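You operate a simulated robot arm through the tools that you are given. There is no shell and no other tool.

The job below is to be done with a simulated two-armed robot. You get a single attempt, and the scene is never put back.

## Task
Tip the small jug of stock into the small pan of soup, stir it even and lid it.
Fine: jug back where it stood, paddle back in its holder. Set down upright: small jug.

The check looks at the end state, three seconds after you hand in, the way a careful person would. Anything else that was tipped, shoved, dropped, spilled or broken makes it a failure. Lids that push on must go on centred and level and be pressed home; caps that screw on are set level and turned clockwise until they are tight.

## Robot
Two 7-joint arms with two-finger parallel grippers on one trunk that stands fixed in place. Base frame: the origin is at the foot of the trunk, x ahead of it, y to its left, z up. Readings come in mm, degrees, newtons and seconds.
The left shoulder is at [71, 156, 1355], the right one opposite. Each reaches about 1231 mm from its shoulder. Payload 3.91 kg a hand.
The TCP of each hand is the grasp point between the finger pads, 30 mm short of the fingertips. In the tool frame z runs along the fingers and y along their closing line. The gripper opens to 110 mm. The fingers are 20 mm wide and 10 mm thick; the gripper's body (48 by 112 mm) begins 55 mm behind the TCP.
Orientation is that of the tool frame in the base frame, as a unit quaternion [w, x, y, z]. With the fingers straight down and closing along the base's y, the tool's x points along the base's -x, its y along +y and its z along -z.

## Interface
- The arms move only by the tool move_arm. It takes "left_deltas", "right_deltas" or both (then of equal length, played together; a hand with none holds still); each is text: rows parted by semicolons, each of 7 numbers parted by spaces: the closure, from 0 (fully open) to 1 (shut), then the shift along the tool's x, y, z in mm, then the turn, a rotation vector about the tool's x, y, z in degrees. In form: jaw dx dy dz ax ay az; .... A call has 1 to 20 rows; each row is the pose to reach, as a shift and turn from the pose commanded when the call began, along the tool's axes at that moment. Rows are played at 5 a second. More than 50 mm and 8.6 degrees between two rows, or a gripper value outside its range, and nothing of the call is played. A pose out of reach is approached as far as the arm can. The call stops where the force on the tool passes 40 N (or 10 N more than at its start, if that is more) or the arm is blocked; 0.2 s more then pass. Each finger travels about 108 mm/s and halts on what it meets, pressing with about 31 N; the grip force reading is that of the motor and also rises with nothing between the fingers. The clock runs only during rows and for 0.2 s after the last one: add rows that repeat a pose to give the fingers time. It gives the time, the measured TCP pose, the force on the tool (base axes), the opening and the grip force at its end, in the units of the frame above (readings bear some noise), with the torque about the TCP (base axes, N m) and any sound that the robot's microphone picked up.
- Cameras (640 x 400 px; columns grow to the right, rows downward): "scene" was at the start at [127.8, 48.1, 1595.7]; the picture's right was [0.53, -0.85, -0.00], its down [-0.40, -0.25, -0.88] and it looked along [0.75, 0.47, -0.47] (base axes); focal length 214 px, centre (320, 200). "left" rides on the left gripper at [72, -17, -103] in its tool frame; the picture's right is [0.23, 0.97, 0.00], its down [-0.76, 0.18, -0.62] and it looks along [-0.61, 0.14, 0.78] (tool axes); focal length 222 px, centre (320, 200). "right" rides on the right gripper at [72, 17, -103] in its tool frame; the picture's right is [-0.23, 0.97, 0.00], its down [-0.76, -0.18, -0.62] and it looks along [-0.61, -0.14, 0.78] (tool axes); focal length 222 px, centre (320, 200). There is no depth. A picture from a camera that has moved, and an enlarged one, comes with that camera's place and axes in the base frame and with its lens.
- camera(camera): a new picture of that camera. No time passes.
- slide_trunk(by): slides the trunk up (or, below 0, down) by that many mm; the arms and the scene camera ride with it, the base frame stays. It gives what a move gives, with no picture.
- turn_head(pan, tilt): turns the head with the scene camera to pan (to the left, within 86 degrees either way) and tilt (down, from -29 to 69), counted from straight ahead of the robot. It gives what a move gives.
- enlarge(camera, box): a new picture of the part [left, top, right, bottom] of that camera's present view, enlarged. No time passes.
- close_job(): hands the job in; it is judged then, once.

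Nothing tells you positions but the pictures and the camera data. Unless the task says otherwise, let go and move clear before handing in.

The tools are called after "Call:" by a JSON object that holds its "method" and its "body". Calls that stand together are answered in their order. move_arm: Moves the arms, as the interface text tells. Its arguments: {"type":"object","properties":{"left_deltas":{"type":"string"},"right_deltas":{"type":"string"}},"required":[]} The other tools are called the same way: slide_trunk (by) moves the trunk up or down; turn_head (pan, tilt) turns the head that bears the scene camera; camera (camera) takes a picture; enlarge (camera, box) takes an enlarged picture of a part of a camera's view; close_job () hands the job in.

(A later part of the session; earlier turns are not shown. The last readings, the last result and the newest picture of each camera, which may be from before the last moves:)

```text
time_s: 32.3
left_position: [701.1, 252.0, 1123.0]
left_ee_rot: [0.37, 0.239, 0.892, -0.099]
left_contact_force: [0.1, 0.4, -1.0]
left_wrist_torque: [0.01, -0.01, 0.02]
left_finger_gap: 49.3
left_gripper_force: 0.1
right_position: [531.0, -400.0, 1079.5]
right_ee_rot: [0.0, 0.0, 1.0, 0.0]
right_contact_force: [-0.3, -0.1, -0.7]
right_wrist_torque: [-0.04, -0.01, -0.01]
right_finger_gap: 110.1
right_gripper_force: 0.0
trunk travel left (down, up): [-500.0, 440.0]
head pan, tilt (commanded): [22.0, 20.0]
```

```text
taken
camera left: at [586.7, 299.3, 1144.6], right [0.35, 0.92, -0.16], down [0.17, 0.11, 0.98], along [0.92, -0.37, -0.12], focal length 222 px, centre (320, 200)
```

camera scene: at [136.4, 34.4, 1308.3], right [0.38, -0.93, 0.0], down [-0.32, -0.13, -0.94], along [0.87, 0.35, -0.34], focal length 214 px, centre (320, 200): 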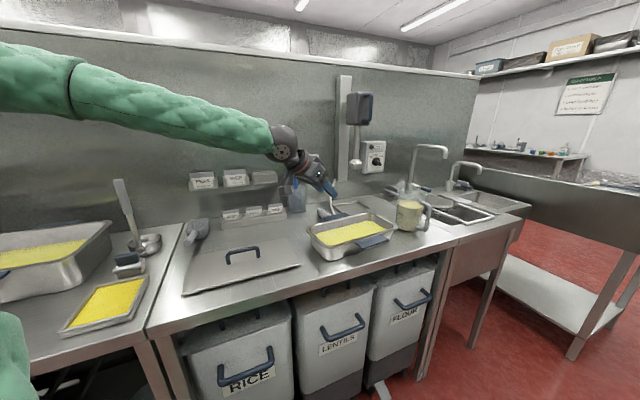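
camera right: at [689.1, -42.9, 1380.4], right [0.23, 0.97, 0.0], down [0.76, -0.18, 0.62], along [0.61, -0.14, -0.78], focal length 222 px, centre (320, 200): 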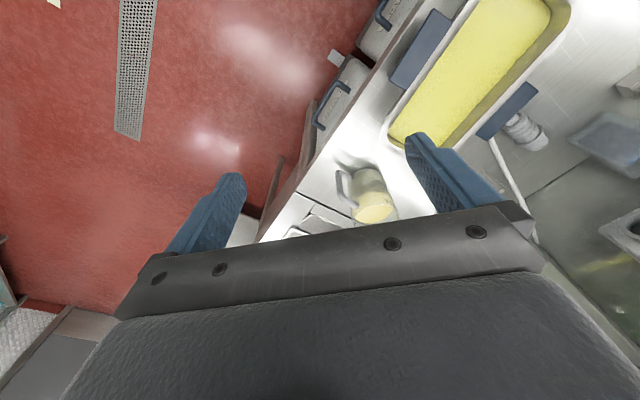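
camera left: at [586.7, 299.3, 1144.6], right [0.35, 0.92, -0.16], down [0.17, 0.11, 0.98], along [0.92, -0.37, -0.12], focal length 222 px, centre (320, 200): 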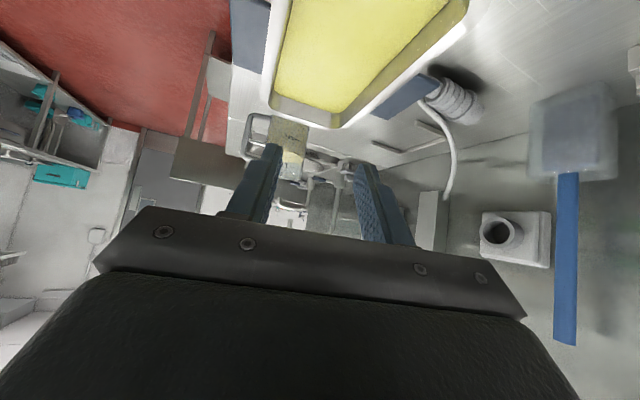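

The trunk is 300 mm lower and both arms are clear. I'll retry the pre-grasp pose in front of the handle.

Call:
{"method": "move_arm", "body": {"left_deltas": "0.55 -21.1 -16.9 35.4 0 0 0; 0.55 -42.2 -33.9 70.8 0 0 0; 0.55 -63.2 -50.8 106.2 0 0 0; 0.55 -84.3 -67.7 141.7 0 0 0; 0.55 -105.4 -84.6 177.1 0 0 0; 0.55 -126.5 -101.6 212.5 0 0 0; 0.55 -147.5 -118.5 247.9 0 0 0; 0.55 -168.6 -135.4 283.3 0 0 0; 0.55 -168.6 -135.4 283.3 0 0 0"}}

Call:
{"method": "camera", "body": {"camera": "left"}}

Call:
{"method": "camera", "body": {"camera": "scene"}}

```text
time_s: 34.3
left_position: [882.9, 16.7, 1051.2]
left_ee_rot: [0.37, 0.239, 0.892, -0.099]
left_contact_force: [0.9, -0.1, 0.1]
left_wrist_torque: [-0.01, 0.05, 0.01]
left_finger_gap: 49.3
left_gripper_force: 0.1
left hand out of reach, approached as far as the arm can: row 7, 8, 9
right_position: [532.9, -400.4, 1079.1]
right_ee_rot: [-0.001, 0.0, 1.0, -0.001]
right_contact_force: [0.1, -1.7, 0.4]
right_wrist_torque: [-0.03, 0.0, -0.02]
right_finger_gap: 110.2
right_gripper_force: 0.1
trunk travel left (down, up): [-500.0, 440.0]
head pan, tilt (commanded): [22.0, 20.0]
```

```text
taken
camera left: at [767.7, 63.4, 1072.4], right [0.35, 0.92, -0.16], down [0.17, 0.11, 0.98], along [0.92, -0.37, -0.12], focal length 222 px, centre (320, 200)
```

left: 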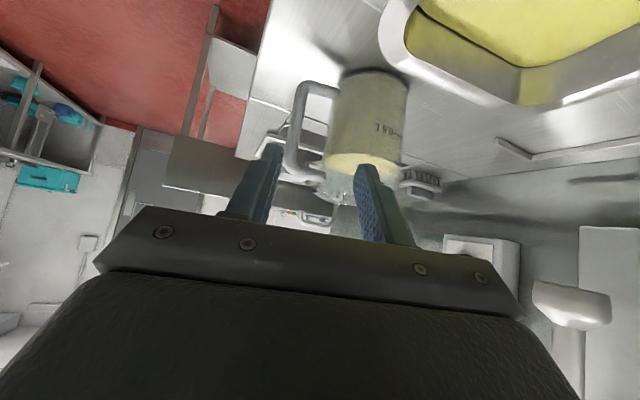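

```text
taken
camera scene: at [137.4, 34.1, 1308.1], right [0.37, -0.93, 0.0], down [-0.32, -0.13, -0.94], along [0.87, 0.35, -0.34], focal length 214 px, centre (320, 200)
```

scene: 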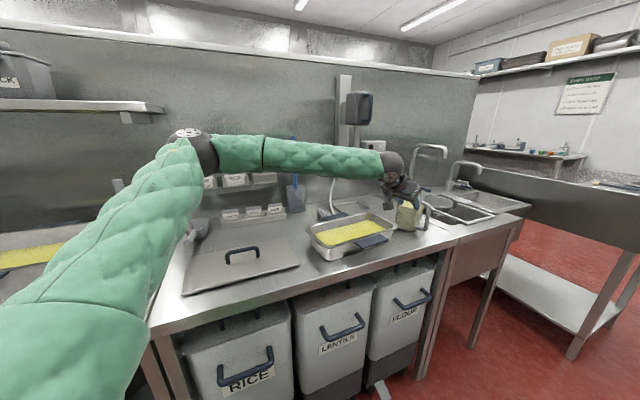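

I got further: the left hand is at (883,17,1051), short by about 50 mm. I'll test whether a different hand yaw frees the remaining reach, still in free air.

Call:
{"method": "move_arm", "body": {"left_deltas": "0.55 -1 -8 8 -5.3 0 -5.3; 0.55 -5 -16 16 -10.6 0 -10.6; 0.55 -10 -25 26 -10.6 0 -10.6; 0.55 -12 -30 36 -10.6 0 -10.6; 0.55 -12 -30 36 -10.6 0 -10.6"}}

```text
time_s: 35.5
left_position: [864.5, 32.5, 1042.1]
left_ee_rot: [0.378, 0.12, 0.917, -0.049]
left_contact_force: [0.2, -0.3, -0.5]
left_wrist_torque: [0.0, -0.01, 0.02]
left_finger_gap: 49.5
left_gripper_force: 0.0
left hand out of reach, approached as far as the arm can: row 1, 2, 3, 4, 5
right_position: [532.7, -401.3, 1080.3]
right_ee_rot: [-0.001, 0.0, 1.0, 0.0]
right_contact_force: [0.3, 0.1, -0.4]
right_wrist_torque: [0.01, 0.01, 0.02]
right_finger_gap: 110.3
right_gripper_force: 0.0
trunk travel left (down, up): [-500.0, 440.0]
head pan, tilt (commanded): [22.0, 20.0]
```

The limit seems to come from the upper arm. I'll look at the elbow here to understand what's blocking.

Call:
{"method": "camera", "body": {"camera": "scene"}}

Call:
{"method": "turn_head", "body": {"pan": 60, "tilt": 0}}

Call:
{"method": "camera", "body": {"camera": "scene"}}

```text
taken
camera scene: at [136.5, 34.2, 1308.3], right [0.38, -0.93, 0.0], down [-0.32, -0.13, -0.94], along [0.87, 0.35, -0.34], focal length 214 px, centre (320, 200)
```

scene: 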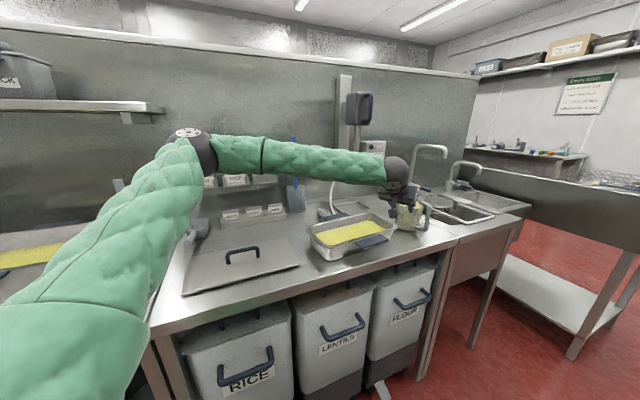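

```text
time_s: 36.5
left_position: [866.0, 33.4, 1042.1]
left_ee_rot: [0.379, 0.121, 0.916, -0.051]
left_contact_force: [-1.3, -0.2, -0.1]
left_wrist_torque: [-0.03, 0.0, 0.0]
left_finger_gap: 49.4
left_gripper_force: 0.1
right_position: [533.0, -400.1, 1080.1]
right_ee_rot: [0.0, 0.0, 1.0, -0.001]
right_contact_force: [0.1, 0.2, 0.0]
right_wrist_torque: [-0.05, -0.02, 0.02]
right_finger_gap: 110.2
right_gripper_force: 0.1
trunk travel left (down, up): [-500.0, 440.0]
head pan, tilt (commanded): [60.0, 0.0]
```

```text
taken
camera scene: at [95.4, 77.3, 1340.5], right [0.87, -0.5, 0.0], down [0.0, 0.0, -1.0], along [0.5, 0.87, 0.0], focal length 214 px, centre (320, 200)
```

scene: 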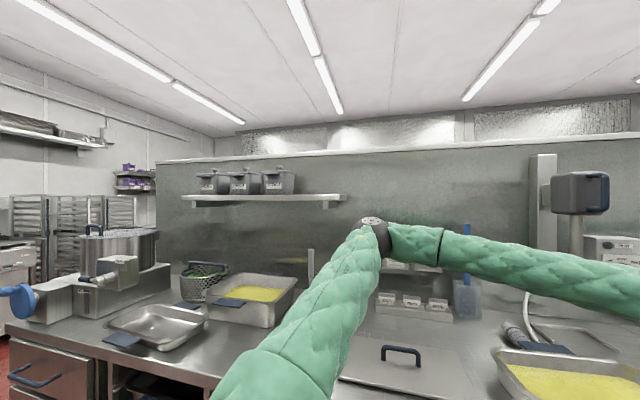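

I'll try aligning the left hand along the forearm (yaw -44°, pitch 20° down), which is also exactly square to the handle's plane, and lower the trunk a little to flatten the forearm.

Call:
{"method": "move_arm", "body": {"left_deltas": "0.55 -4 3 -6.8 4.93 -4.89 3.14; 0.55 -8 6 -13.6 9.86 -9.78 6.28; 0.55 -12 9 -20.5 14.79 -14.68 9.42; 0.55 -16 12 -27.3 19.72 -19.57 12.56; 0.55 -19.7 14.9 -34.1 24.65 -24.46 15.7; 0.55 -19.7 14.9 -34.1 24.65 -24.46 15.7"}}

```text
time_s: 37.9
left_position: [859.0, 49.5, 1082.8]
left_ee_rot: [0.533, 0.306, 0.759, -0.214]
left_contact_force: [-0.3, -0.3, -0.2]
left_wrist_torque: [-0.01, 0.0, 0.0]
left_finger_gap: 49.4
left_gripper_force: 0.1
right_position: [532.2, -401.6, 1079.8]
right_ee_rot: [0.0, 0.0, 1.0, -0.001]
right_contact_force: [0.5, -0.5, 0.0]
right_wrist_torque: [0.02, 0.01, 0.02]
right_finger_gap: 110.1
right_gripper_force: 0.1
trunk travel left (down, up): [-500.0, 440.0]
head pan, tilt (commanded): [60.0, 0.0]
```

Call:
{"method": "move_arm", "body": {"left_deltas": "0.55 0 0 30 0 0 0; 0.55 0 0 60 0 0 0; 0.55 0 0 90 0 0 0; 0.55 0 0 90 0 0 0"}}

Call:
{"method": "camera", "body": {"camera": "scene"}}

```text
time_s: 38.9
left_position: [919.7, -9.6, 1052.7]
left_ee_rot: [0.533, 0.307, 0.759, -0.216]
left_contact_force: [-0.7, 0.0, -0.7]
left_wrist_torque: [0.01, 0.01, -0.04]
left_finger_gap: 49.2
left_gripper_force: 0.1
right_position: [531.3, -399.6, 1079.9]
right_ee_rot: [0.001, 0.0, 1.0, 0.001]
right_contact_force: [-0.8, -0.4, 0.6]
right_wrist_torque: [-0.02, -0.03, 0.02]
right_finger_gap: 109.9
right_gripper_force: 0.0
trunk travel left (down, up): [-500.0, 440.0]
head pan, tilt (commanded): [60.0, 0.0]
```

```text
taken
camera scene: at [94.2, 77.7, 1340.7], right [0.87, -0.5, 0.0], down [0.0, 0.0, -1.0], along [0.5, 0.87, 0.0], focal length 214 px, centre (320, 200)
```

scene: 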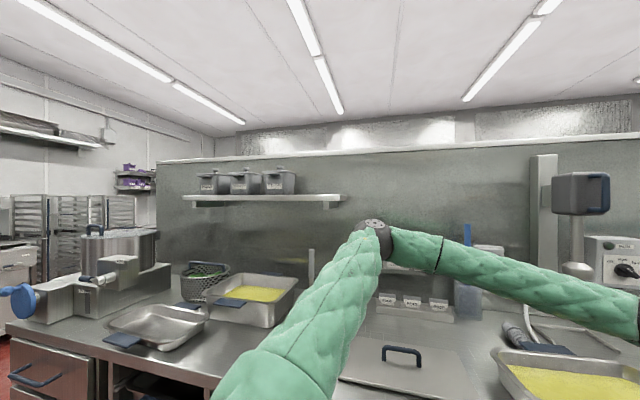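

With the hand aligned this way, the left arm gets to (920,-10,1053) without trouble. From here I'll take close views of the jug to measure its body precisely, since a body grasp with one finger through the handle opening may be the firmest hold.

Call:
{"method": "camera", "body": {"camera": "left"}}

Call:
{"method": "enlarge", "body": {"camera": "left", "box": [260, 0, 440, 160]}}

Call:
{"method": "turn_head", "body": {"pan": 0, "tilt": 20}}

Call:
{"method": "camera", "body": {"camera": "scene"}}

```text
taken
camera left: at [821.9, 63.1, 1020.1], right [0.62, 0.75, -0.21], down [-0.11, 0.35, 0.93], along [0.78, -0.55, 0.3], focal length 222 px, centre (320, 200)
```

left: 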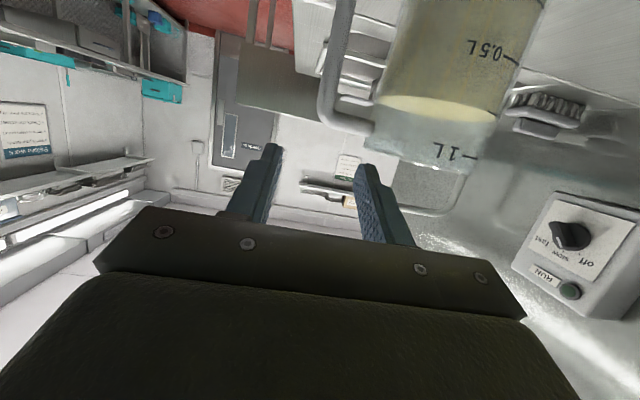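

```text
2.50 times, centred on (350, 80) of left
camera zoom: at [821.9, 63.1, 1020.1], right [0.62, 0.75, -0.21], down [-0.11, 0.35, 0.93], along [0.78, -0.55, 0.3], focal length 555 px, centre (245, 500)
```

zoom: 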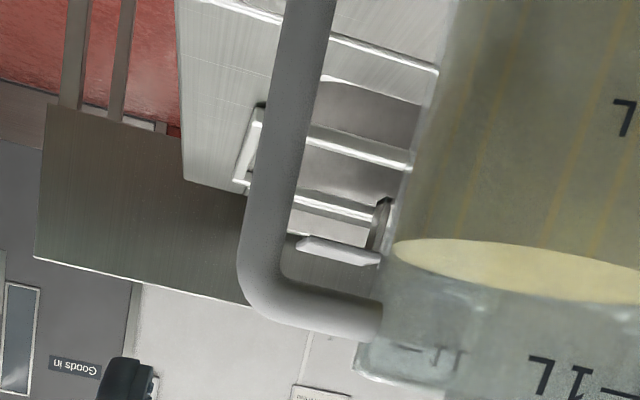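

```text
time_s: 40.2
left_position: [920.8, -8.7, 1053.7]
left_ee_rot: [0.533, 0.307, 0.759, -0.216]
left_contact_force: [0.4, 0.2, 0.1]
left_wrist_torque: [-0.03, 0.01, 0.02]
left_finger_gap: 49.6
left_gripper_force: 0.1
right_position: [531.2, -400.8, 1079.6]
right_ee_rot: [0.0, 0.0, 1.0, 0.0]
right_contact_force: [0.5, -0.2, 0.0]
right_wrist_torque: [0.0, -0.01, -0.02]
right_finger_gap: 110.0
right_gripper_force: 0.1
trunk travel left (down, up): [-500.0, 440.0]
head pan, tilt (commanded): [0.0, 20.0]
```

```text
taken
camera scene: at [143.4, -0.5, 1308.3], right [0.0, -1.0, 0.0], down [-0.34, 0.0, -0.94], along [0.94, 0.0, -0.34], focal length 214 px, centre (320, 200)
```

scene: 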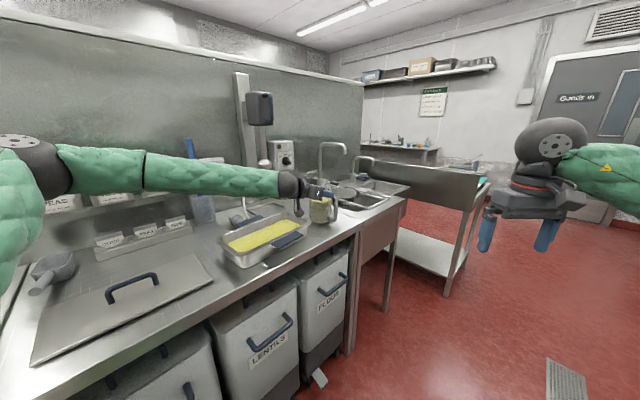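

Call:
{"method": "enlarge", "body": {"camera": "scene", "box": [298, 184, 348, 230]}}

Call:
{"method": "enlarge", "body": {"camera": "scene", "box": [210, 190, 350, 290]}}

```text
8.70 times, centred on (323, 207) of scene
camera zoom: at [143.4, -0.5, 1308.3], right [0.0, -1.0, 0.0], down [-0.34, 0.0, -0.94], along [0.94, 0.0, -0.34], focal length 1865 px, centre (294, 139)
```

zoom: 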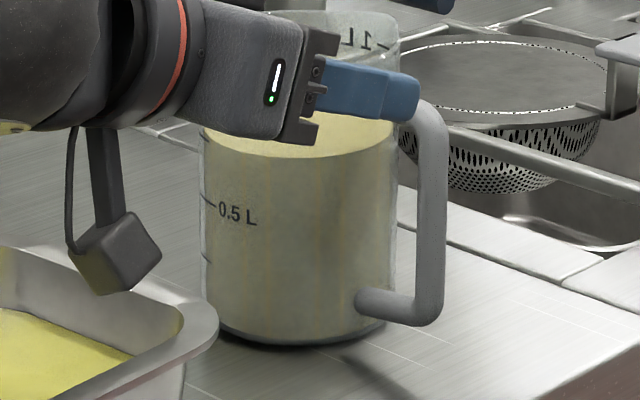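

```text
4.00 times, centred on (280, 240) of scene
camera zoom: at [143.4, -0.5, 1308.3], right [0.0, -1.0, 0.0], down [-0.34, 0.0, -0.94], along [0.94, 0.0, -0.34], focal length 858 px, centre (480, 40)
```

zoom: 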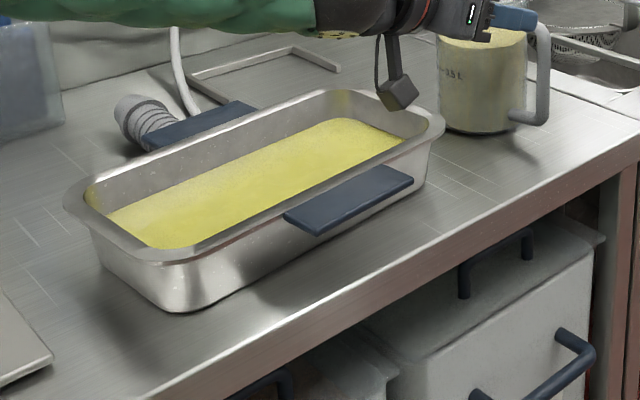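

The body measures about 101 mm at mid height. The camera box under the hand would foul the pan, so I want the hand rolled over with the camera on top. I'll back off and test in free air whether the left wrist can roll 180°.

Call:
{"method": "move_arm", "body": {"left_deltas": "0.55 -14 0 -30 0 0 0; 0.55 -28 0 -60 0 0 0; 0.55 -42 0 -90 0 0 0; 0.55 -56 0 -120 0 0 0; 0.55 -56 0 -120 0 0 0"}}

Call:
{"method": "move_arm", "body": {"left_deltas": "0.3 0 0 0 0 0 8.2; 0.3 0 0 0 0 0 16.4; 0.3 0 0 0 0 0 24.6; 0.3 0 0 0 0 0 32.8; 0.3 0 0 0 0 0 41; 0.3 0 0 0 0 0 49.2; 0.3 0 0 0 0 0 57.4; 0.3 0 0 0 0 0 65.6; 0.3 0 0 0 0 0 73.8; 0.3 0 0 0 0 0 82; 0.3 0 0 0 0 0 90; 0.3 0 0 0 0 0 90"}}

```text
time_s: 41.4
left_position: [854.2, 56.6, 1143.1]
left_ee_rot: [0.532, 0.307, 0.759, -0.216]
left_contact_force: [0.7, -0.7, -0.1]
left_wrist_torque: [0.03, -0.02, -0.01]
left_finger_gap: 49.6
left_gripper_force: 0.0
right_position: [532.6, -400.5, 1078.9]
right_ee_rot: [-0.001, 0.0, 1.0, 0.0]
right_contact_force: [-0.4, 0.1, -0.4]
right_wrist_torque: [-0.01, 0.0, 0.01]
right_finger_gap: 110.0
right_gripper_force: 0.2
trunk travel left (down, up): [-500.0, 440.0]
head pan, tilt (commanded): [0.0, 20.0]
```

```text
time_s: 44.0
left_position: [854.6, 56.0, 1145.4]
left_ee_rot: [0.527, 0.754, 0.32, 0.225]
left_contact_force: [-0.5, 1.4, 0.2]
left_wrist_torque: [0.0, -0.04, -0.01]
left_finger_gap: 76.9
left_gripper_force: 0.1
right_position: [532.4, -400.9, 1079.3]
right_ee_rot: [0.0, 0.0, 1.0, 0.0]
right_contact_force: [-0.5, 0.5, 0.1]
right_wrist_torque: [-0.01, -0.04, 0.03]
right_finger_gap: 110.2
right_gripper_force: 0.1
trunk travel left (down, up): [-500.0, 440.0]
head pan, tilt (commanded): [0.0, 20.0]
```

Call:
{"method": "move_arm", "body": {"left_deltas": "0 0 0 0 0 0 8.2; 0 0 0 0 0 0 16.4; 0 0 0 0 0 0 24.6; 0 0 0 0 0 0 32.8; 0 0 0 0 0 0 41; 0 0 0 0 0 0 49.2; 0 0 0 0 0 0 57.4; 0 0 0 0 0 0 65.6; 0 0 0 0 0 0 73.8; 0 0 0 0 0 0 82; 0 0 0 0 0 0 90; 0 0 0 0 0 0 90"}}

Call:
{"method": "camera", "body": {"camera": "left"}}

Call:
{"method": "camera", "body": {"camera": "scene"}}

```text
time_s: 46.6
left_position: [854.7, 56.0, 1145.9]
left_ee_rot: [0.215, 0.759, -0.307, 0.532]
left_contact_force: [0.4, 0.3, -0.3]
left_wrist_torque: [0.03, -0.04, -0.02]
left_finger_gap: 110.1
left_gripper_force: 0.0
right_position: [532.3, -400.6, 1080.0]
right_ee_rot: [0.0, 0.0, 1.0, 0.0]
right_contact_force: [-0.6, -0.3, 0.2]
right_wrist_torque: [-0.06, -0.03, -0.01]
right_finger_gap: 109.9
right_gripper_force: 0.0
trunk travel left (down, up): [-500.0, 440.0]
head pan, tilt (commanded): [0.0, 20.0]
```

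```text
taken
camera left: at [814.7, 118.0, 1248.6], right [-0.62, -0.75, 0.21], down [-0.73, 0.46, -0.5], along [0.28, -0.47, -0.84], focal length 222 px, centre (320, 200)
```

left: 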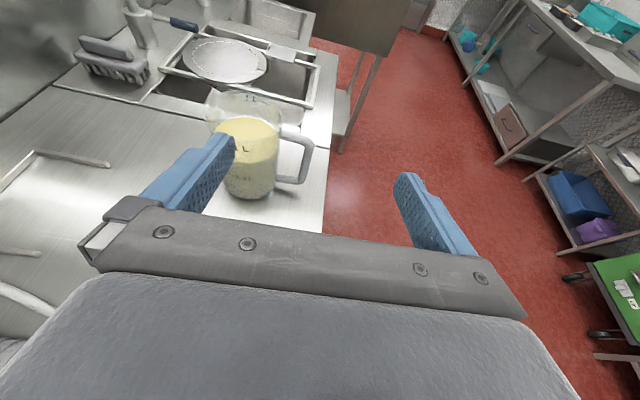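

```text
taken
camera scene: at [143.4, -0.6, 1308.3], right [0.0, -1.0, 0.0], down [-0.34, 0.0, -0.94], along [0.94, 0.0, -0.34], focal length 214 px, centre (320, 200)
```

scene: 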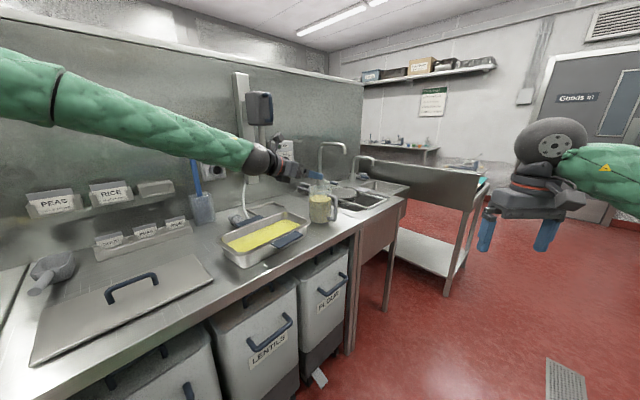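

The wrist rolls fully over, so the camera is now on top with a clear upright view of the jug between the fingers. I'll zoom on the jug and on the scene view to fix its axis and diameter.

Call:
{"method": "enlarge", "body": {"camera": "left", "box": [180, 80, 330, 210]}}

Call:
{"method": "enlarge", "body": {"camera": "scene", "box": [298, 184, 348, 230]}}

```text
3.08 times, centred on (255, 145) of left
camera zoom: at [814.7, 118.0, 1248.6], right [-0.62, -0.75, 0.21], down [-0.73, 0.46, -0.5], along [0.28, -0.47, -0.84], focal length 684 px, centre (520, 369)
```

zoom: 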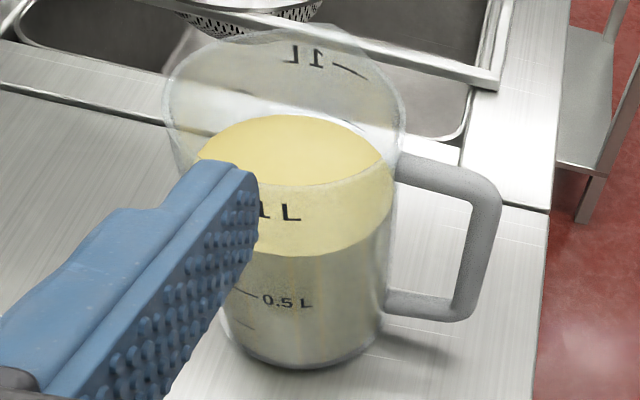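

```text
8.70 times, centred on (323, 207) of scene
camera zoom: at [143.4, -0.6, 1308.3], right [0.0, -1.0, 0.0], down [-0.34, 0.0, -0.94], along [0.94, 0.0, -0.34], focal length 1865 px, centre (294, 139)
```

zoom: 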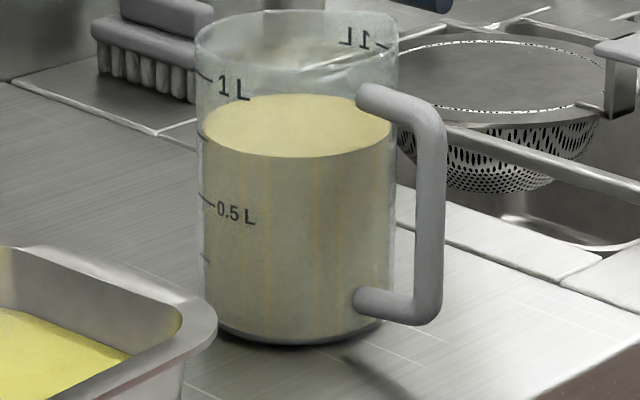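

From the views the jug axis is near (1046,0), rim Ø≈103 at z≈1035, and about 98 mm across at z≈950, so the open jaw has about 6 mm per side. I'll move to a standoff in front of the body, camera on top, and check the centring.

Call:
{"method": "move_arm", "body": {"left_deltas": "0 -22 -18.5 17 0 -1 0; 0 -44 -37 34 0 -2 0; 0 -66 -55.5 51 0 -3 0; 0 -88 -74 68 0 -4 0; 0 -110.6 -92.6 84.7 0 -5 0; 0 -110.6 -92.6 84.7 0 -5 0"}}

Call:
{"method": "camera", "body": {"camera": "left"}}

Call:
{"method": "enlarge", "body": {"camera": "scene", "box": [278, 170, 358, 234]}}

```text
time_s: 48.0
left_position: [948.8, 92.6, 1011.5]
left_ee_rot: [0.202, 0.781, -0.316, 0.499]
left_contact_force: [0.4, -0.6, -0.4]
left_wrist_torque: [0.03, 0.0, 0.0]
left_finger_gap: 110.1
left_gripper_force: 0.1
right_position: [531.5, -401.1, 1079.9]
right_ee_rot: [0.001, 0.0, 1.0, -0.001]
right_contact_force: [0.2, 0.2, -0.5]
right_wrist_torque: [-0.05, 0.0, -0.02]
right_finger_gap: 110.2
right_gripper_force: 0.0
trunk travel left (down, up): [-500.0, 440.0]
head pan, tilt (commanded): [0.0, 20.0]
```

```text
taken
camera left: at [916.3, 147.9, 1121.4], right [-0.61, -0.77, 0.21], down [-0.76, 0.49, -0.43], along [0.23, -0.42, -0.88], focal length 222 px, centre (320, 200)
```

left: 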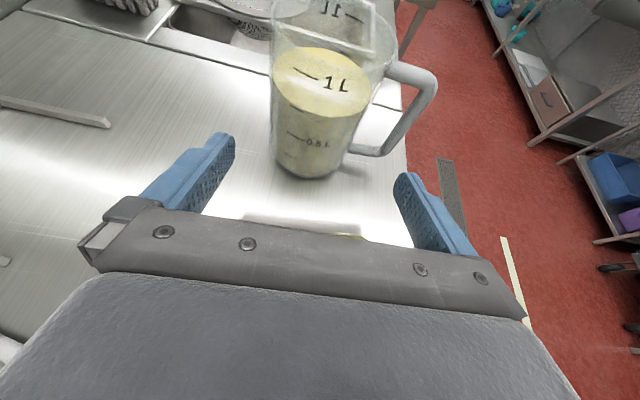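

```text
6.25 times, centred on (318, 202) of scene
camera zoom: at [142.7, -0.9, 1308.4], right [0.0, -1.0, 0.0], down [-0.34, 0.0, -0.94], along [0.94, 0.0, -0.34], focal length 1340 px, centre (332, 188)
```

zoom: 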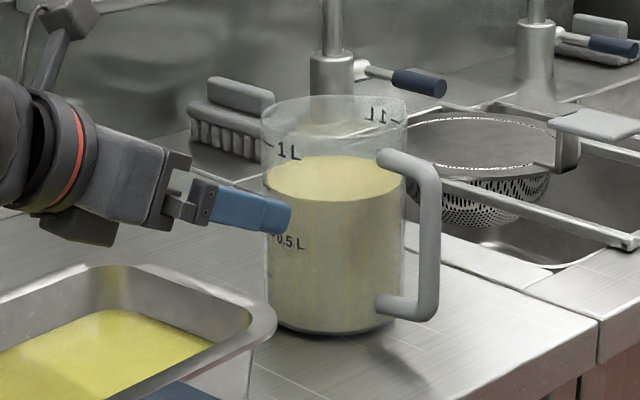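

The jug looks nicely centred between the fingers. I'll zoom in to measure the lateral offset precisely before advancing.

Call:
{"method": "enlarge", "body": {"camera": "left", "box": [240, 0, 440, 200]}}

```text
2.00 times, centred on (340, 100) of left
camera zoom: at [916.3, 147.9, 1121.4], right [-0.61, -0.77, 0.21], down [-0.76, 0.49, -0.43], along [0.23, -0.42, -0.88], focal length 444 px, centre (280, 400)
```

zoom: 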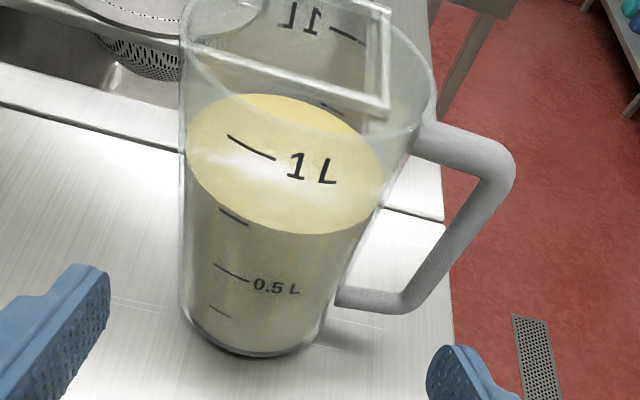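

The jug sits about 4.5 mm to the left of the hand's axis. I'll correct that sideways and advance 60 mm, then check again.

Call:
{"method": "move_arm", "body": {"left_deltas": "0 0 -4.5 20 0 0 0; 0 0 -4.5 40 0 0 0; 0 0 -4.5 60 0 0 0; 0 0 -4.5 60 0 0 0"}}

Call:
{"method": "camera", "body": {"camera": "left"}}

Call:
{"method": "enlarge", "body": {"camera": "left", "box": [200, 0, 440, 220]}}

Call:
{"method": "enlarge", "body": {"camera": "scene", "box": [278, 170, 358, 234]}}

```text
time_s: 49.0
left_position: [981.2, 68.2, 992.6]
left_ee_rot: [0.201, 0.783, -0.315, 0.498]
left_contact_force: [-1.2, -0.2, -0.8]
left_wrist_torque: [0.0, -0.01, 0.01]
left_finger_gap: 109.9
left_gripper_force: 0.2
left hand out of reach, approached as far as the arm can: row 1, 3, 4
right_position: [532.8, -400.9, 1079.0]
right_ee_rot: [0.0, 0.0, 1.0, 0.0]
right_contact_force: [0.5, 0.5, -1.2]
right_wrist_torque: [0.01, 0.03, -0.01]
right_finger_gap: 109.9
right_gripper_force: 0.0
trunk travel left (down, up): [-500.0, 440.0]
head pan, tilt (commanded): [0.0, 20.0]
```

```text
taken
camera left: at [949.1, 123.5, 1101.1], right [-0.61, -0.77, 0.21], down [-0.76, 0.49, -0.43], along [0.23, -0.42, -0.88], focal length 222 px, centre (320, 200)
```

left: 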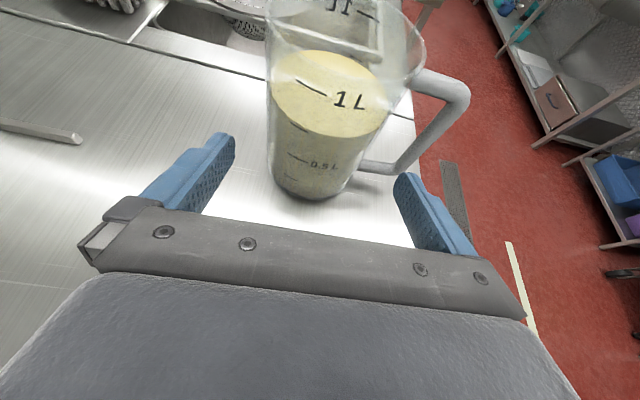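

```text
1.82 times, centred on (320, 110) of left
camera zoom: at [949.1, 123.5, 1101.1], right [-0.61, -0.77, 0.21], down [-0.76, 0.49, -0.43], along [0.23, -0.42, -0.88], focal length 404 px, centre (320, 364)
```

zoom: 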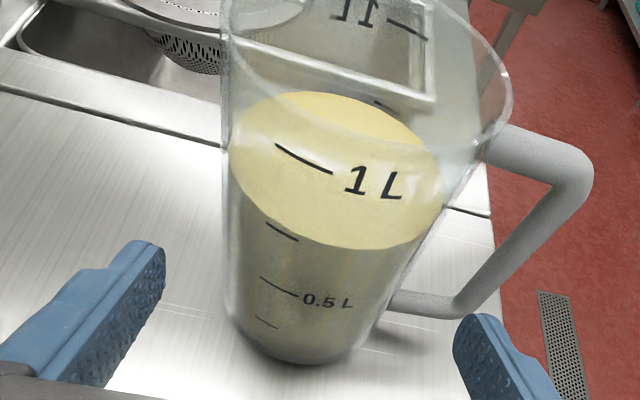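

```text
6.25 times, centred on (318, 202) of scene
camera zoom: at [144.0, -0.7, 1308.1], right [0.0, -1.0, 0.0], down [-0.34, 0.0, -0.94], along [0.94, 0.0, -0.34], focal length 1340 px, centre (332, 188)
```

zoom: 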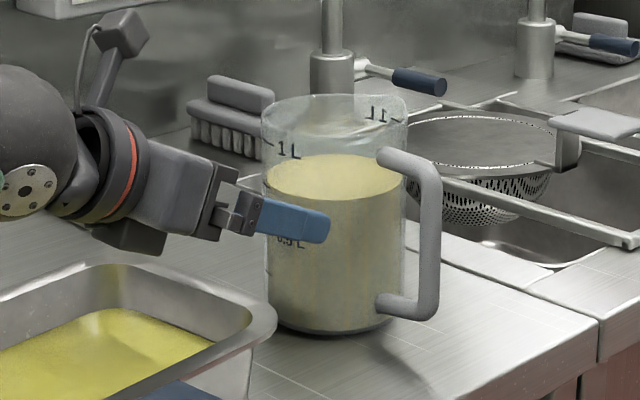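

The hand stopped about 84 mm short of the grasp. I'll look at the elbow posture again to see what would give the extra reach.

Call:
{"method": "turn_head", "body": {"pan": 60, "tilt": 0}}

Call:
{"method": "camera", "body": {"camera": "scene"}}

Call:
{"method": "turn_head", "body": {"pan": 80, "tilt": 30}}

Call:
{"method": "camera", "body": {"camera": "scene"}}

```text
time_s: 50.3
left_position: [982.5, 67.1, 991.4]
left_ee_rot: [0.201, 0.782, -0.316, 0.498]
left_contact_force: [0.3, 0.1, 0.2]
left_wrist_torque: [0.0, 0.0, 0.01]
left_finger_gap: 110.0
left_gripper_force: 0.0
right_position: [532.4, -401.1, 1079.7]
right_ee_rot: [0.0, 0.0, 1.0, 0.0]
right_contact_force: [-0.5, 0.1, -0.7]
right_wrist_torque: [-0.03, 0.01, 0.01]
right_finger_gap: 109.9
right_gripper_force: 0.0
trunk travel left (down, up): [-500.0, 440.0]
head pan, tilt (commanded): [60.0, 0.0]
```

```text
taken
camera scene: at [95.4, 77.3, 1340.5], right [0.87, -0.5, 0.0], down [0.0, 0.0, -1.0], along [0.5, 0.87, 0.0], focal length 214 px, centre (320, 200)
```

scene: 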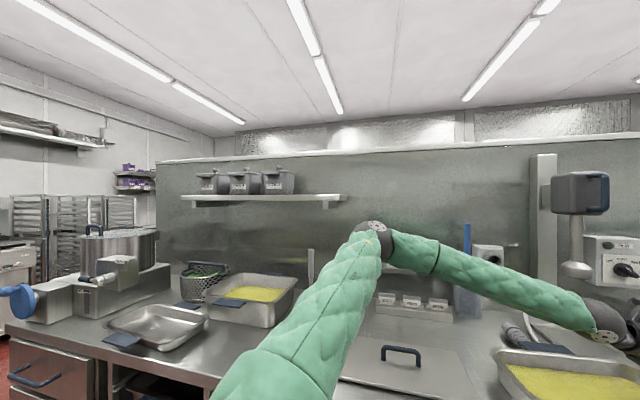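

```text
time_s: 51.2
left_position: [981.0, 67.6, 992.2]
left_ee_rot: [0.201, 0.782, -0.316, 0.498]
left_contact_force: [-0.4, -0.1, 0.0]
left_wrist_torque: [0.0, 0.01, 0.01]
left_finger_gap: 110.0
left_gripper_force: 0.0
right_position: [531.6, -399.7, 1079.5]
right_ee_rot: [0.001, -0.001, 1.0, 0.0]
right_contact_force: [0.3, -0.6, 0.4]
right_wrist_torque: [0.04, -0.01, -0.03]
right_finger_gap: 110.0
right_gripper_force: 0.0
trunk travel left (down, up): [-500.0, 440.0]
head pan, tilt (commanded): [80.0, 30.0]
```

```text
taken
camera scene: at [66.0, 88.5, 1292.3], right [0.98, -0.17, 0.0], down [-0.09, -0.49, -0.87], along [0.15, 0.85, -0.5], focal length 214 px, centre (320, 200)
```

scene: 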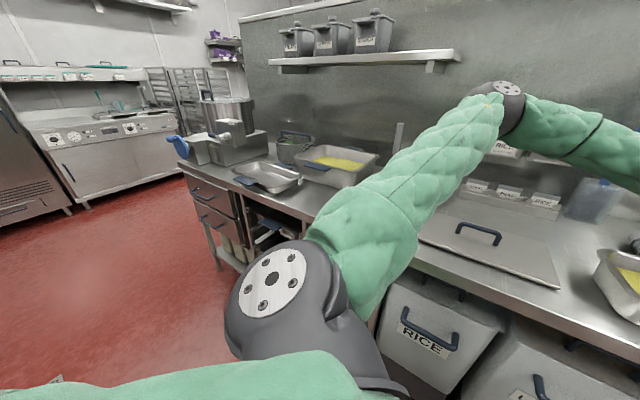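

The elbow stays at the same raised, outward spot in all these poses, which limits reach toward the midline. I'll test whether raising the trunk (hand far below shoulder) makes the elbow drop inward: back off first, then raise.

Call:
{"method": "move_arm", "body": {"left_deltas": "0 0 0 -40 0 0 0; 0 0 0 -80 0 0 0; 0 20 0 -110 0 0 0; 0 20 0 -110 0 0 0"}}

Call:
{"method": "slide_trunk", "body": {"by": 440}}

```text
time_s: 52.2
left_position: [916.2, 133.6, 1056.6]
left_ee_rot: [0.202, 0.782, -0.315, 0.499]
left_contact_force: [0.2, -0.6, -1.1]
left_wrist_torque: [-0.04, -0.04, 0.02]
left_finger_gap: 109.9
left_gripper_force: 0.1
right_position: [534.0, -399.1, 1079.8]
right_ee_rot: [-0.001, -0.001, 1.0, 0.0]
right_contact_force: [0.7, 0.3, 0.3]
right_wrist_torque: [-0.01, 0.0, 0.01]
right_finger_gap: 109.9
right_gripper_force: 0.1
trunk travel left (down, up): [-500.0, 440.0]
head pan, tilt (commanded): [80.0, 30.0]
```

```text
refused: 440 is not a number from -400 to 400
```

Call:
{"method": "slide_trunk", "body": {"by": 400}}

Call:
{"method": "turn_head", "body": {"pan": 60, "tilt": 10}}

Call:
{"method": "camera", "body": {"camera": "scene"}}

```text
time_s: 56.1
left_position: [913.9, 133.1, 1456.5]
left_ee_rot: [0.202, 0.782, -0.316, 0.499]
left_contact_force: [-0.5, -0.5, -0.2]
left_wrist_torque: [0.01, 0.0, -0.02]
left_finger_gap: 110.3
left_gripper_force: 0.1
right_position: [532.6, -401.5, 1480.5]
right_ee_rot: [-0.001, 0.001, 1.0, 0.0]
right_contact_force: [0.5, 0.3, 0.1]
right_wrist_torque: [0.0, -0.01, -0.04]
right_finger_gap: 110.0
right_gripper_force: 0.1
trunk travel left (down, up): [-900.0, 40.0]
head pan, tilt (commanded): [80.0, 30.0]
```

```text
time_s: 56.9
left_position: [914.7, 131.9, 1456.6]
left_ee_rot: [0.201, 0.782, -0.315, 0.499]
left_contact_force: [0.8, 1.1, -0.2]
left_wrist_torque: [0.02, 0.03, 0.04]
left_finger_gap: 109.8
left_gripper_force: 0.1
right_position: [532.4, -401.1, 1479.6]
right_ee_rot: [0.0, 0.0, 1.0, 0.001]
right_contact_force: [-0.6, 0.0, 0.1]
right_wrist_torque: [0.0, 0.0, 0.01]
right_finger_gap: 110.1
right_gripper_force: 0.1
trunk travel left (down, up): [-900.0, 40.0]
head pan, tilt (commanded): [60.0, 10.0]
```

```text
taken
camera scene: at [96.9, 79.9, 1724.5], right [0.87, -0.5, 0.0], down [-0.09, -0.15, -0.98], along [0.49, 0.85, -0.17], focal length 214 px, centre (320, 200)
```

scene: 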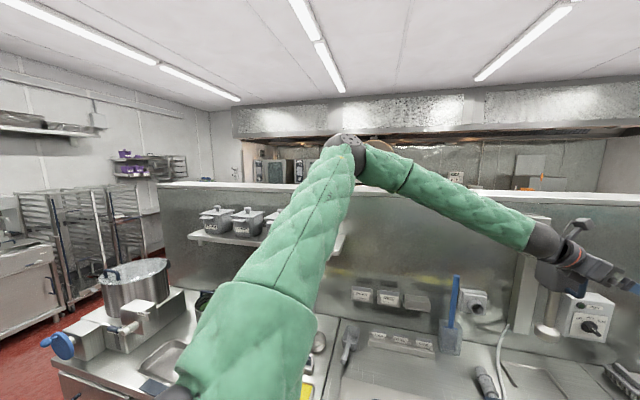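

Call:
{"method": "move_arm", "body": {"left_deltas": "0 -36.25 0 16.9 0 0 0; 0 -72.5 0 33.8 0 0 0; 0 -108.75 0 50.7 0 0 0; 0 -145 0 67.6 0 0 0; 0 -181.25 0 84.5 0 0 0; 0 -217.5 0 101.4 0 0 0; 0 -253.75 0 118.3 0 0 0; 0 -290 0 135.2 0 0 0; 0 -326.25 0 152.1 0 0 0; 0 -362.5 0 169 0 0 0; 0 -362.5 0 169 0 0 0"}}

Call:
{"method": "camera", "body": {"camera": "scene"}}

```text
time_s: 59.3
left_position: [864.9, 178.3, 1147.3]
left_ee_rot: [0.201, 0.782, -0.315, 0.499]
left_contact_force: [-1.0, 0.3, -0.6]
left_wrist_torque: [0.02, -0.01, 0.0]
left_finger_gap: 109.9
left_gripper_force: 0.0
left hand out of reach, approached as far as the arm can: row 7, 8, 9, 10, 11
right_position: [532.3, -400.9, 1479.5]
right_ee_rot: [0.0, 0.0, 1.0, 0.0]
right_contact_force: [0.3, 0.0, 0.2]
right_wrist_torque: [0.02, 0.01, 0.02]
right_finger_gap: 110.0
right_gripper_force: 0.2
trunk travel left (down, up): [-900.0, 40.0]
head pan, tilt (commanded): [60.0, 10.0]
```

```text
taken
camera scene: at [96.9, 79.4, 1724.6], right [0.87, -0.5, 0.0], down [-0.09, -0.15, -0.98], along [0.49, 0.85, -0.17], focal length 214 px, centre (320, 200)
```

scene: 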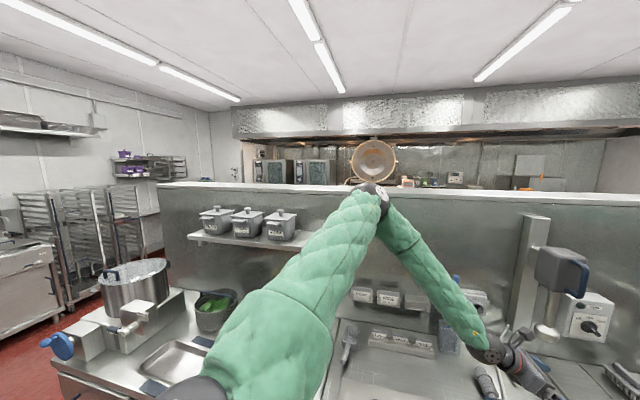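

The elbow position doesn't change with trunk height, so the left arm can't reach the jug where it stands; the right arm should reach the handle. I'll park the left hand up and back over the lid area, then lower the trunk and try the right arm.

Call:
{"method": "move_arm", "body": {"left_deltas": "0 19.7 -5.2 -40.1 0 0 0; 0 39.5 -10.4 -80.3 0 0 0; 0 59.2 -15.7 -120.4 0 0 0; 0 78.9 -20.9 -160.5 0 0 0; 0 98.7 -26.1 -200.7 0 0 0; 0 118.4 -31.3 -240.8 0 0 0; 0 138.1 -36.6 -280.9 0 0 0; 0 157.8 -41.8 -321 0 0 0; 0 177.6 -47 -361.2 0 0 0; 0 197.3 -52.2 -401.3 0 0 0; 0 217 -57.5 -441.4 0 0 0; 0 236.8 -62.7 -481.6 0 0 0; 0 256.5 -67.9 -521.7 0 0 0; 0 256.5 -67.9 -521.7 0 0 0"}}

```text
time_s: 62.3
left_position: [651.8, 482.7, 1602.3]
left_ee_rot: [0.202, 0.782, -0.316, 0.498]
left_contact_force: [0.5, -1.1, -0.4]
left_wrist_torque: [0.02, -0.01, 0.01]
left_finger_gap: 110.2
left_gripper_force: 0.1
right_position: [532.0, -401.7, 1479.9]
right_ee_rot: [0.0, 0.0, 1.0, 0.0]
right_contact_force: [-0.3, -0.2, 0.2]
right_wrist_torque: [-0.03, -0.05, -0.02]
right_finger_gap: 109.9
right_gripper_force: 0.1
trunk travel left (down, up): [-900.0, 40.0]
head pan, tilt (commanded): [60.0, 10.0]
```

I'll lower the trunk in two steps; the left hand stays parked above the lid and the right hand over open floor.

Call:
{"method": "slide_trunk", "body": {"by": -400}}

Call:
{"method": "slide_trunk", "body": {"by": -100}}

Call:
{"method": "move_arm", "body": {"right_deltas": "0.5 -20.7 11.8 -6.7 -2.87 -7.09 -2.87; 0.5 -41.3 23.7 -13.3 -5.75 -14.18 -5.75; 0.5 -62 35.5 -20 -8.63 -21.28 -8.63; 0.5 -82.7 47.3 -26.7 -11.5 -28.37 -11.5; 0.5 -103.3 59.2 -33.3 -14.38 -35.46 -14.38; 0.5 -124 71 -40 -17.25 -42.55 -17.25; 0.5 -144.7 82.8 -46.7 -20.13 -49.64 -20.13; 0.5 -165.3 94.7 -53.3 -23 -56.73 -23; 0.5 -186 106.5 -60 -25.88 -63.83 -25.88; 0.5 -206.7 118.3 -66.7 -28.75 -70.92 -28.75; 0.5 -227.3 130.2 -73.3 -31.63 -78.01 -31.63; 0.5 -248 142 -80 -34.5 -85.1 -34.5; 0.5 -248 142 -80 -34.5 -85.1 -34.5"}}

Call:
{"method": "turn_head", "body": {"pan": 0, "tilt": 20}}

Call:
{"method": "camera", "body": {"camera": "scene"}}

Call:
{"method": "camera", "body": {"camera": "right"}}

```text
time_s: 66.1
left_position: [650.4, 482.4, 1202.5]
left_ee_rot: [0.202, 0.782, -0.316, 0.498]
left_contact_force: [0.1, 0.5, -0.1]
left_wrist_torque: [0.01, -0.01, 0.01]
left_finger_gap: 110.0
left_gripper_force: 0.1
right_position: [532.0, -400.4, 1079.7]
right_ee_rot: [-0.001, 0.0, 1.0, 0.0]
right_contact_force: [0.4, -0.4, 0.3]
right_wrist_torque: [-0.03, -0.03, 0.01]
right_finger_gap: 110.2
right_gripper_force: 0.1
trunk travel left (down, up): [-500.0, 440.0]
head pan, tilt (commanded): [60.0, 10.0]
```

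```text
time_s: 67.5
left_position: [650.5, 483.4, 1104.0]
left_ee_rot: [0.201, 0.782, -0.315, 0.5]
left_contact_force: [0.0, -0.8, -0.8]
left_wrist_torque: [-0.03, 0.01, 0.01]
left_finger_gap: 109.7
left_gripper_force: 0.1
right_position: [531.4, -399.7, 980.0]
right_ee_rot: [-0.001, 0.0, 1.0, 0.0]
right_contact_force: [0.0, 0.0, 0.2]
right_wrist_torque: [0.01, 0.01, -0.02]
right_finger_gap: 110.1
right_gripper_force: 0.1
trunk travel left (down, up): [-400.0, 540.0]
head pan, tilt (commanded): [60.0, 10.0]
```

```text
time_s: 70.3
left_position: [650.8, 482.3, 1103.1]
left_ee_rot: [0.2, 0.782, -0.315, 0.498]
left_contact_force: [0.1, -0.2, 1.1]
left_wrist_torque: [0.01, 0.02, -0.02]
left_finger_gap: 110.1
left_gripper_force: 0.0
right_position: [781.7, -257.8, 1060.1]
right_ee_rot: [0.655, -0.266, 0.655, 0.266]
right_contact_force: [0.3, 0.0, 0.1]
right_wrist_torque: [-0.01, 0.0, -0.01]
right_finger_gap: 55.0
right_gripper_force: 0.0
trunk travel left (down, up): [-400.0, 540.0]
head pan, tilt (commanded): [60.0, 10.0]
```

```text
time_s: 71.6
left_position: [650.5, 483.3, 1102.7]
left_ee_rot: [0.202, 0.782, -0.316, 0.498]
left_contact_force: [0.0, -0.6, -0.1]
left_wrist_torque: [0.01, 0.03, 0.0]
left_finger_gap: 109.7
left_gripper_force: 0.0
right_position: [780.4, -256.7, 1061.3]
right_ee_rot: [0.655, -0.266, 0.655, 0.266]
right_contact_force: [0.2, 0.8, 0.3]
right_wrist_torque: [-0.02, 0.02, 0.01]
right_finger_gap: 54.9
right_gripper_force: 0.1
trunk travel left (down, up): [-400.0, 540.0]
head pan, tilt (commanded): [0.0, 20.0]
```

```text
taken
camera scene: at [143.2, -0.3, 1208.3], right [0.0, -1.0, 0.0], down [-0.34, 0.0, -0.94], along [0.94, 0.0, -0.34], focal length 214 px, centre (320, 200)
```

scene: 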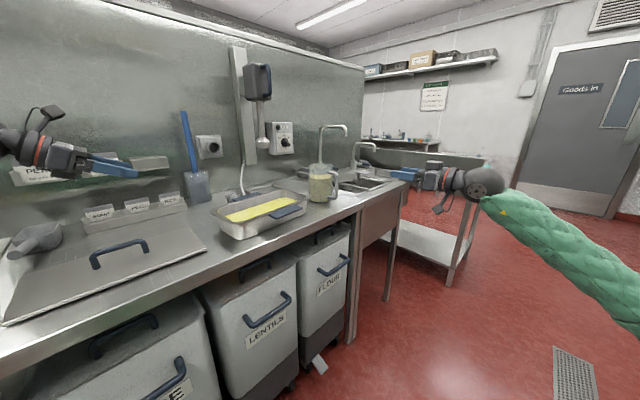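

```text
taken
camera right: at [695.4, -317.3, 987.1], right [-0.68, 0.7, 0.23], down [-0.32, -0.56, 0.76], along [0.66, 0.44, 0.61], focal length 222 px, centre (320, 200)
```

right: 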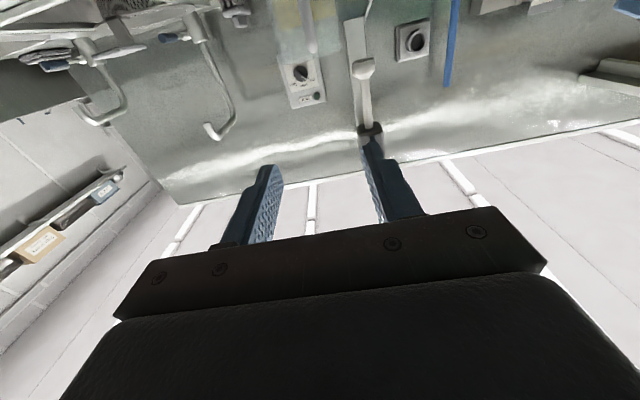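

The right arm takes an elbow-low posture and reached this pose easily. I'll zoom on the jug from the lowered head camera for heights and the handle's line.

Call:
{"method": "enlarge", "body": {"camera": "scene", "box": [298, 154, 348, 210]}}

```text
7.14 times, centred on (323, 182) of scene
camera zoom: at [143.2, -0.3, 1208.3], right [0.0, -1.0, 0.0], down [-0.34, 0.0, -0.94], along [0.94, 0.0, -0.34], focal length 1532 px, centre (299, 329)
```

zoom: 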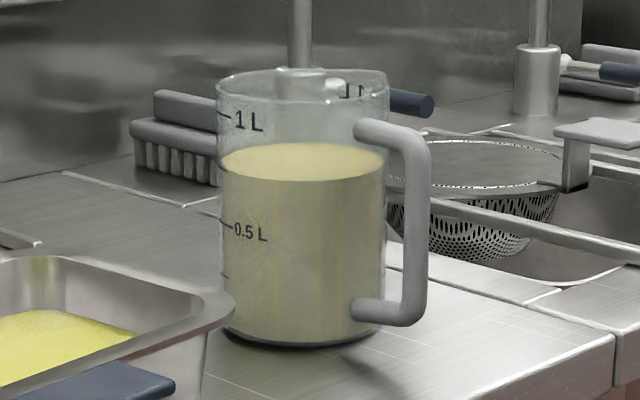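

The handle's upper arm is at z≈1012, running from the body out to the bar at (978,-66). I'll bring the right hand to a standoff lined up with it, horizontal, fingers open about 55 mm.

Call:
{"method": "move_arm", "body": {"right_deltas": "0.5 9.7 0 38 0 0 0; 0.5 19.5 0 76 0 0 0; 0.5 29.2 0 114 0 0 0; 0.5 39 0 152 0 0 0; 0.5 48.7 -0.3 190.8 0 0 0; 0.5 48.7 -0.3 190.8 0 0 0"}}

Call:
{"method": "enlarge", "body": {"camera": "scene", "box": [298, 144, 398, 214]}}

Call:
{"method": "camera", "body": {"camera": "right"}}

```text
time_s: 73.0
left_position: [650.3, 482.1, 1104.2]
left_ee_rot: [0.201, 0.782, -0.315, 0.499]
left_contact_force: [0.1, 0.4, 0.4]
left_wrist_torque: [-0.02, -0.01, 0.0]
left_finger_gap: 109.9
left_gripper_force: 0.1
right_position: [917.3, -123.8, 1010.2]
right_ee_rot: [0.655, -0.266, 0.655, 0.266]
right_contact_force: [0.1, -0.1, -0.4]
right_wrist_torque: [-0.01, 0.0, 0.0]
right_finger_gap: 55.1
right_gripper_force: 0.0
trunk travel left (down, up): [-400.0, 540.0]
head pan, tilt (commanded): [0.0, 20.0]
```

```text
5.71 times, centred on (348, 179) of scene
camera zoom: at [143.0, -0.6, 1208.3], right [0.0, -1.0, 0.0], down [-0.34, 0.0, -0.94], along [0.94, 0.0, -0.34], focal length 1226 px, centre (160, 320)
```

zoom: 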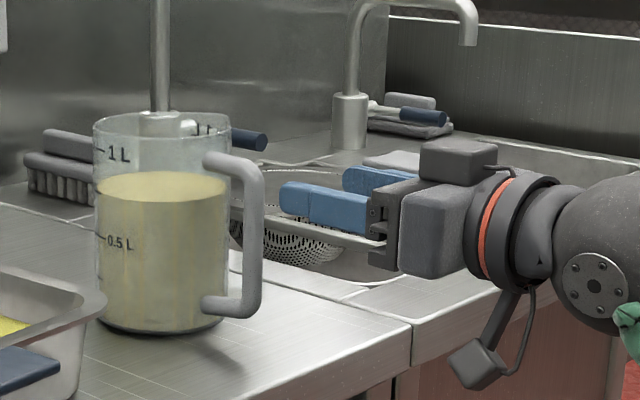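

```text
taken
camera right: at [831.0, -183.1, 937.2], right [-0.68, 0.7, 0.23], down [-0.32, -0.56, 0.76], along [0.66, 0.44, 0.61], focal length 222 px, centre (320, 200)
```

right: 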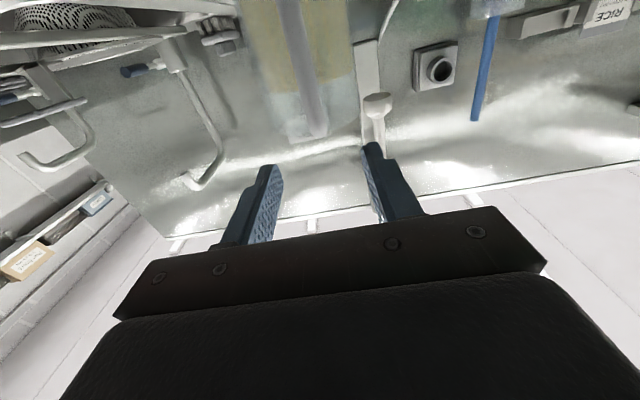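

Call:
{"method": "enlarge", "body": {"camera": "right", "box": [240, 0, 400, 200]}}

```text
2.00 times, centred on (320, 100) of right
camera zoom: at [831.0, -183.1, 937.2], right [-0.68, 0.7, 0.23], down [-0.32, -0.56, 0.76], along [0.66, 0.44, 0.61], focal length 444 px, centre (320, 400)
```

zoom: 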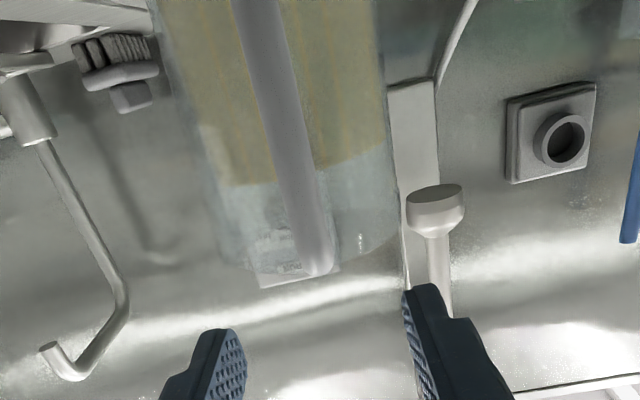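

The handle is within a couple of millimetres of the right hand's axis. I'll advance along the handle's upper arm so the fingers straddle it, watching the force.

Call:
{"method": "move_arm", "body": {"right_deltas": "0.5 -1.5 -2 30 0 0 0; 0.5 -1.5 -2 60 0 0 0; 0.5 -1.5 -2 80 0 0 0; 0.5 -1.5 -2 88 0 0 0; 0.5 -1.5 -2 88 0 0 0"}}

Call:
{"method": "enlarge", "body": {"camera": "scene", "box": [298, 144, 398, 214]}}

Call:
{"method": "enlarge", "body": {"camera": "right", "box": [240, 0, 400, 220]}}

```text
time_s: 74.2
left_position: [650.3, 483.2, 1102.3]
left_ee_rot: [0.201, 0.782, -0.316, 0.499]
left_contact_force: [-0.2, 0.5, -0.1]
left_wrist_torque: [-0.01, -0.01, -0.03]
left_finger_gap: 109.9
left_gripper_force: 0.1
right_position: [983.0, -65.4, 1011.4]
right_ee_rot: [0.654, -0.266, 0.656, 0.266]
right_contact_force: [0.0, 0.2, 0.3]
right_wrist_torque: [-0.03, 0.0, 0.02]
right_finger_gap: 55.1
right_gripper_force: 0.1
trunk travel left (down, up): [-400.0, 540.0]
head pan, tilt (commanded): [0.0, 20.0]
```

```text
5.71 times, centred on (348, 179) of scene
camera zoom: at [143.3, -0.3, 1208.3], right [0.0, -1.0, 0.0], down [-0.34, 0.0, -0.94], along [0.94, 0.0, -0.34], focal length 1226 px, centre (160, 320)
```

zoom: 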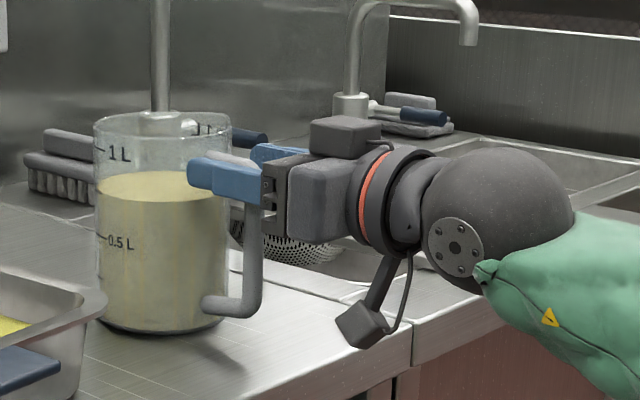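

```text
1.82 times, centred on (320, 110) of right
camera zoom: at [896.4, -124.6, 938.3], right [-0.68, 0.7, 0.23], down [-0.32, -0.56, 0.76], along [0.66, 0.44, 0.61], focal length 404 px, centre (320, 364)
```

zoom: 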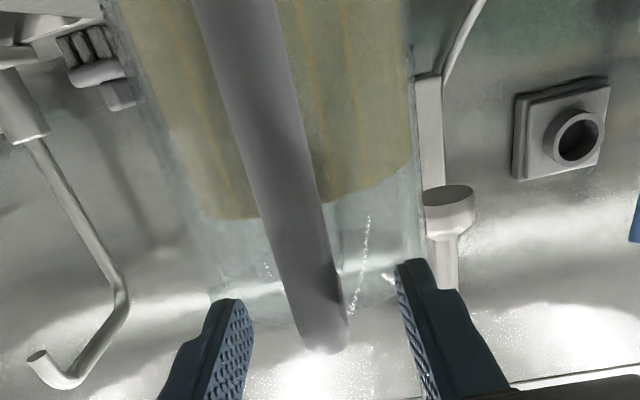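

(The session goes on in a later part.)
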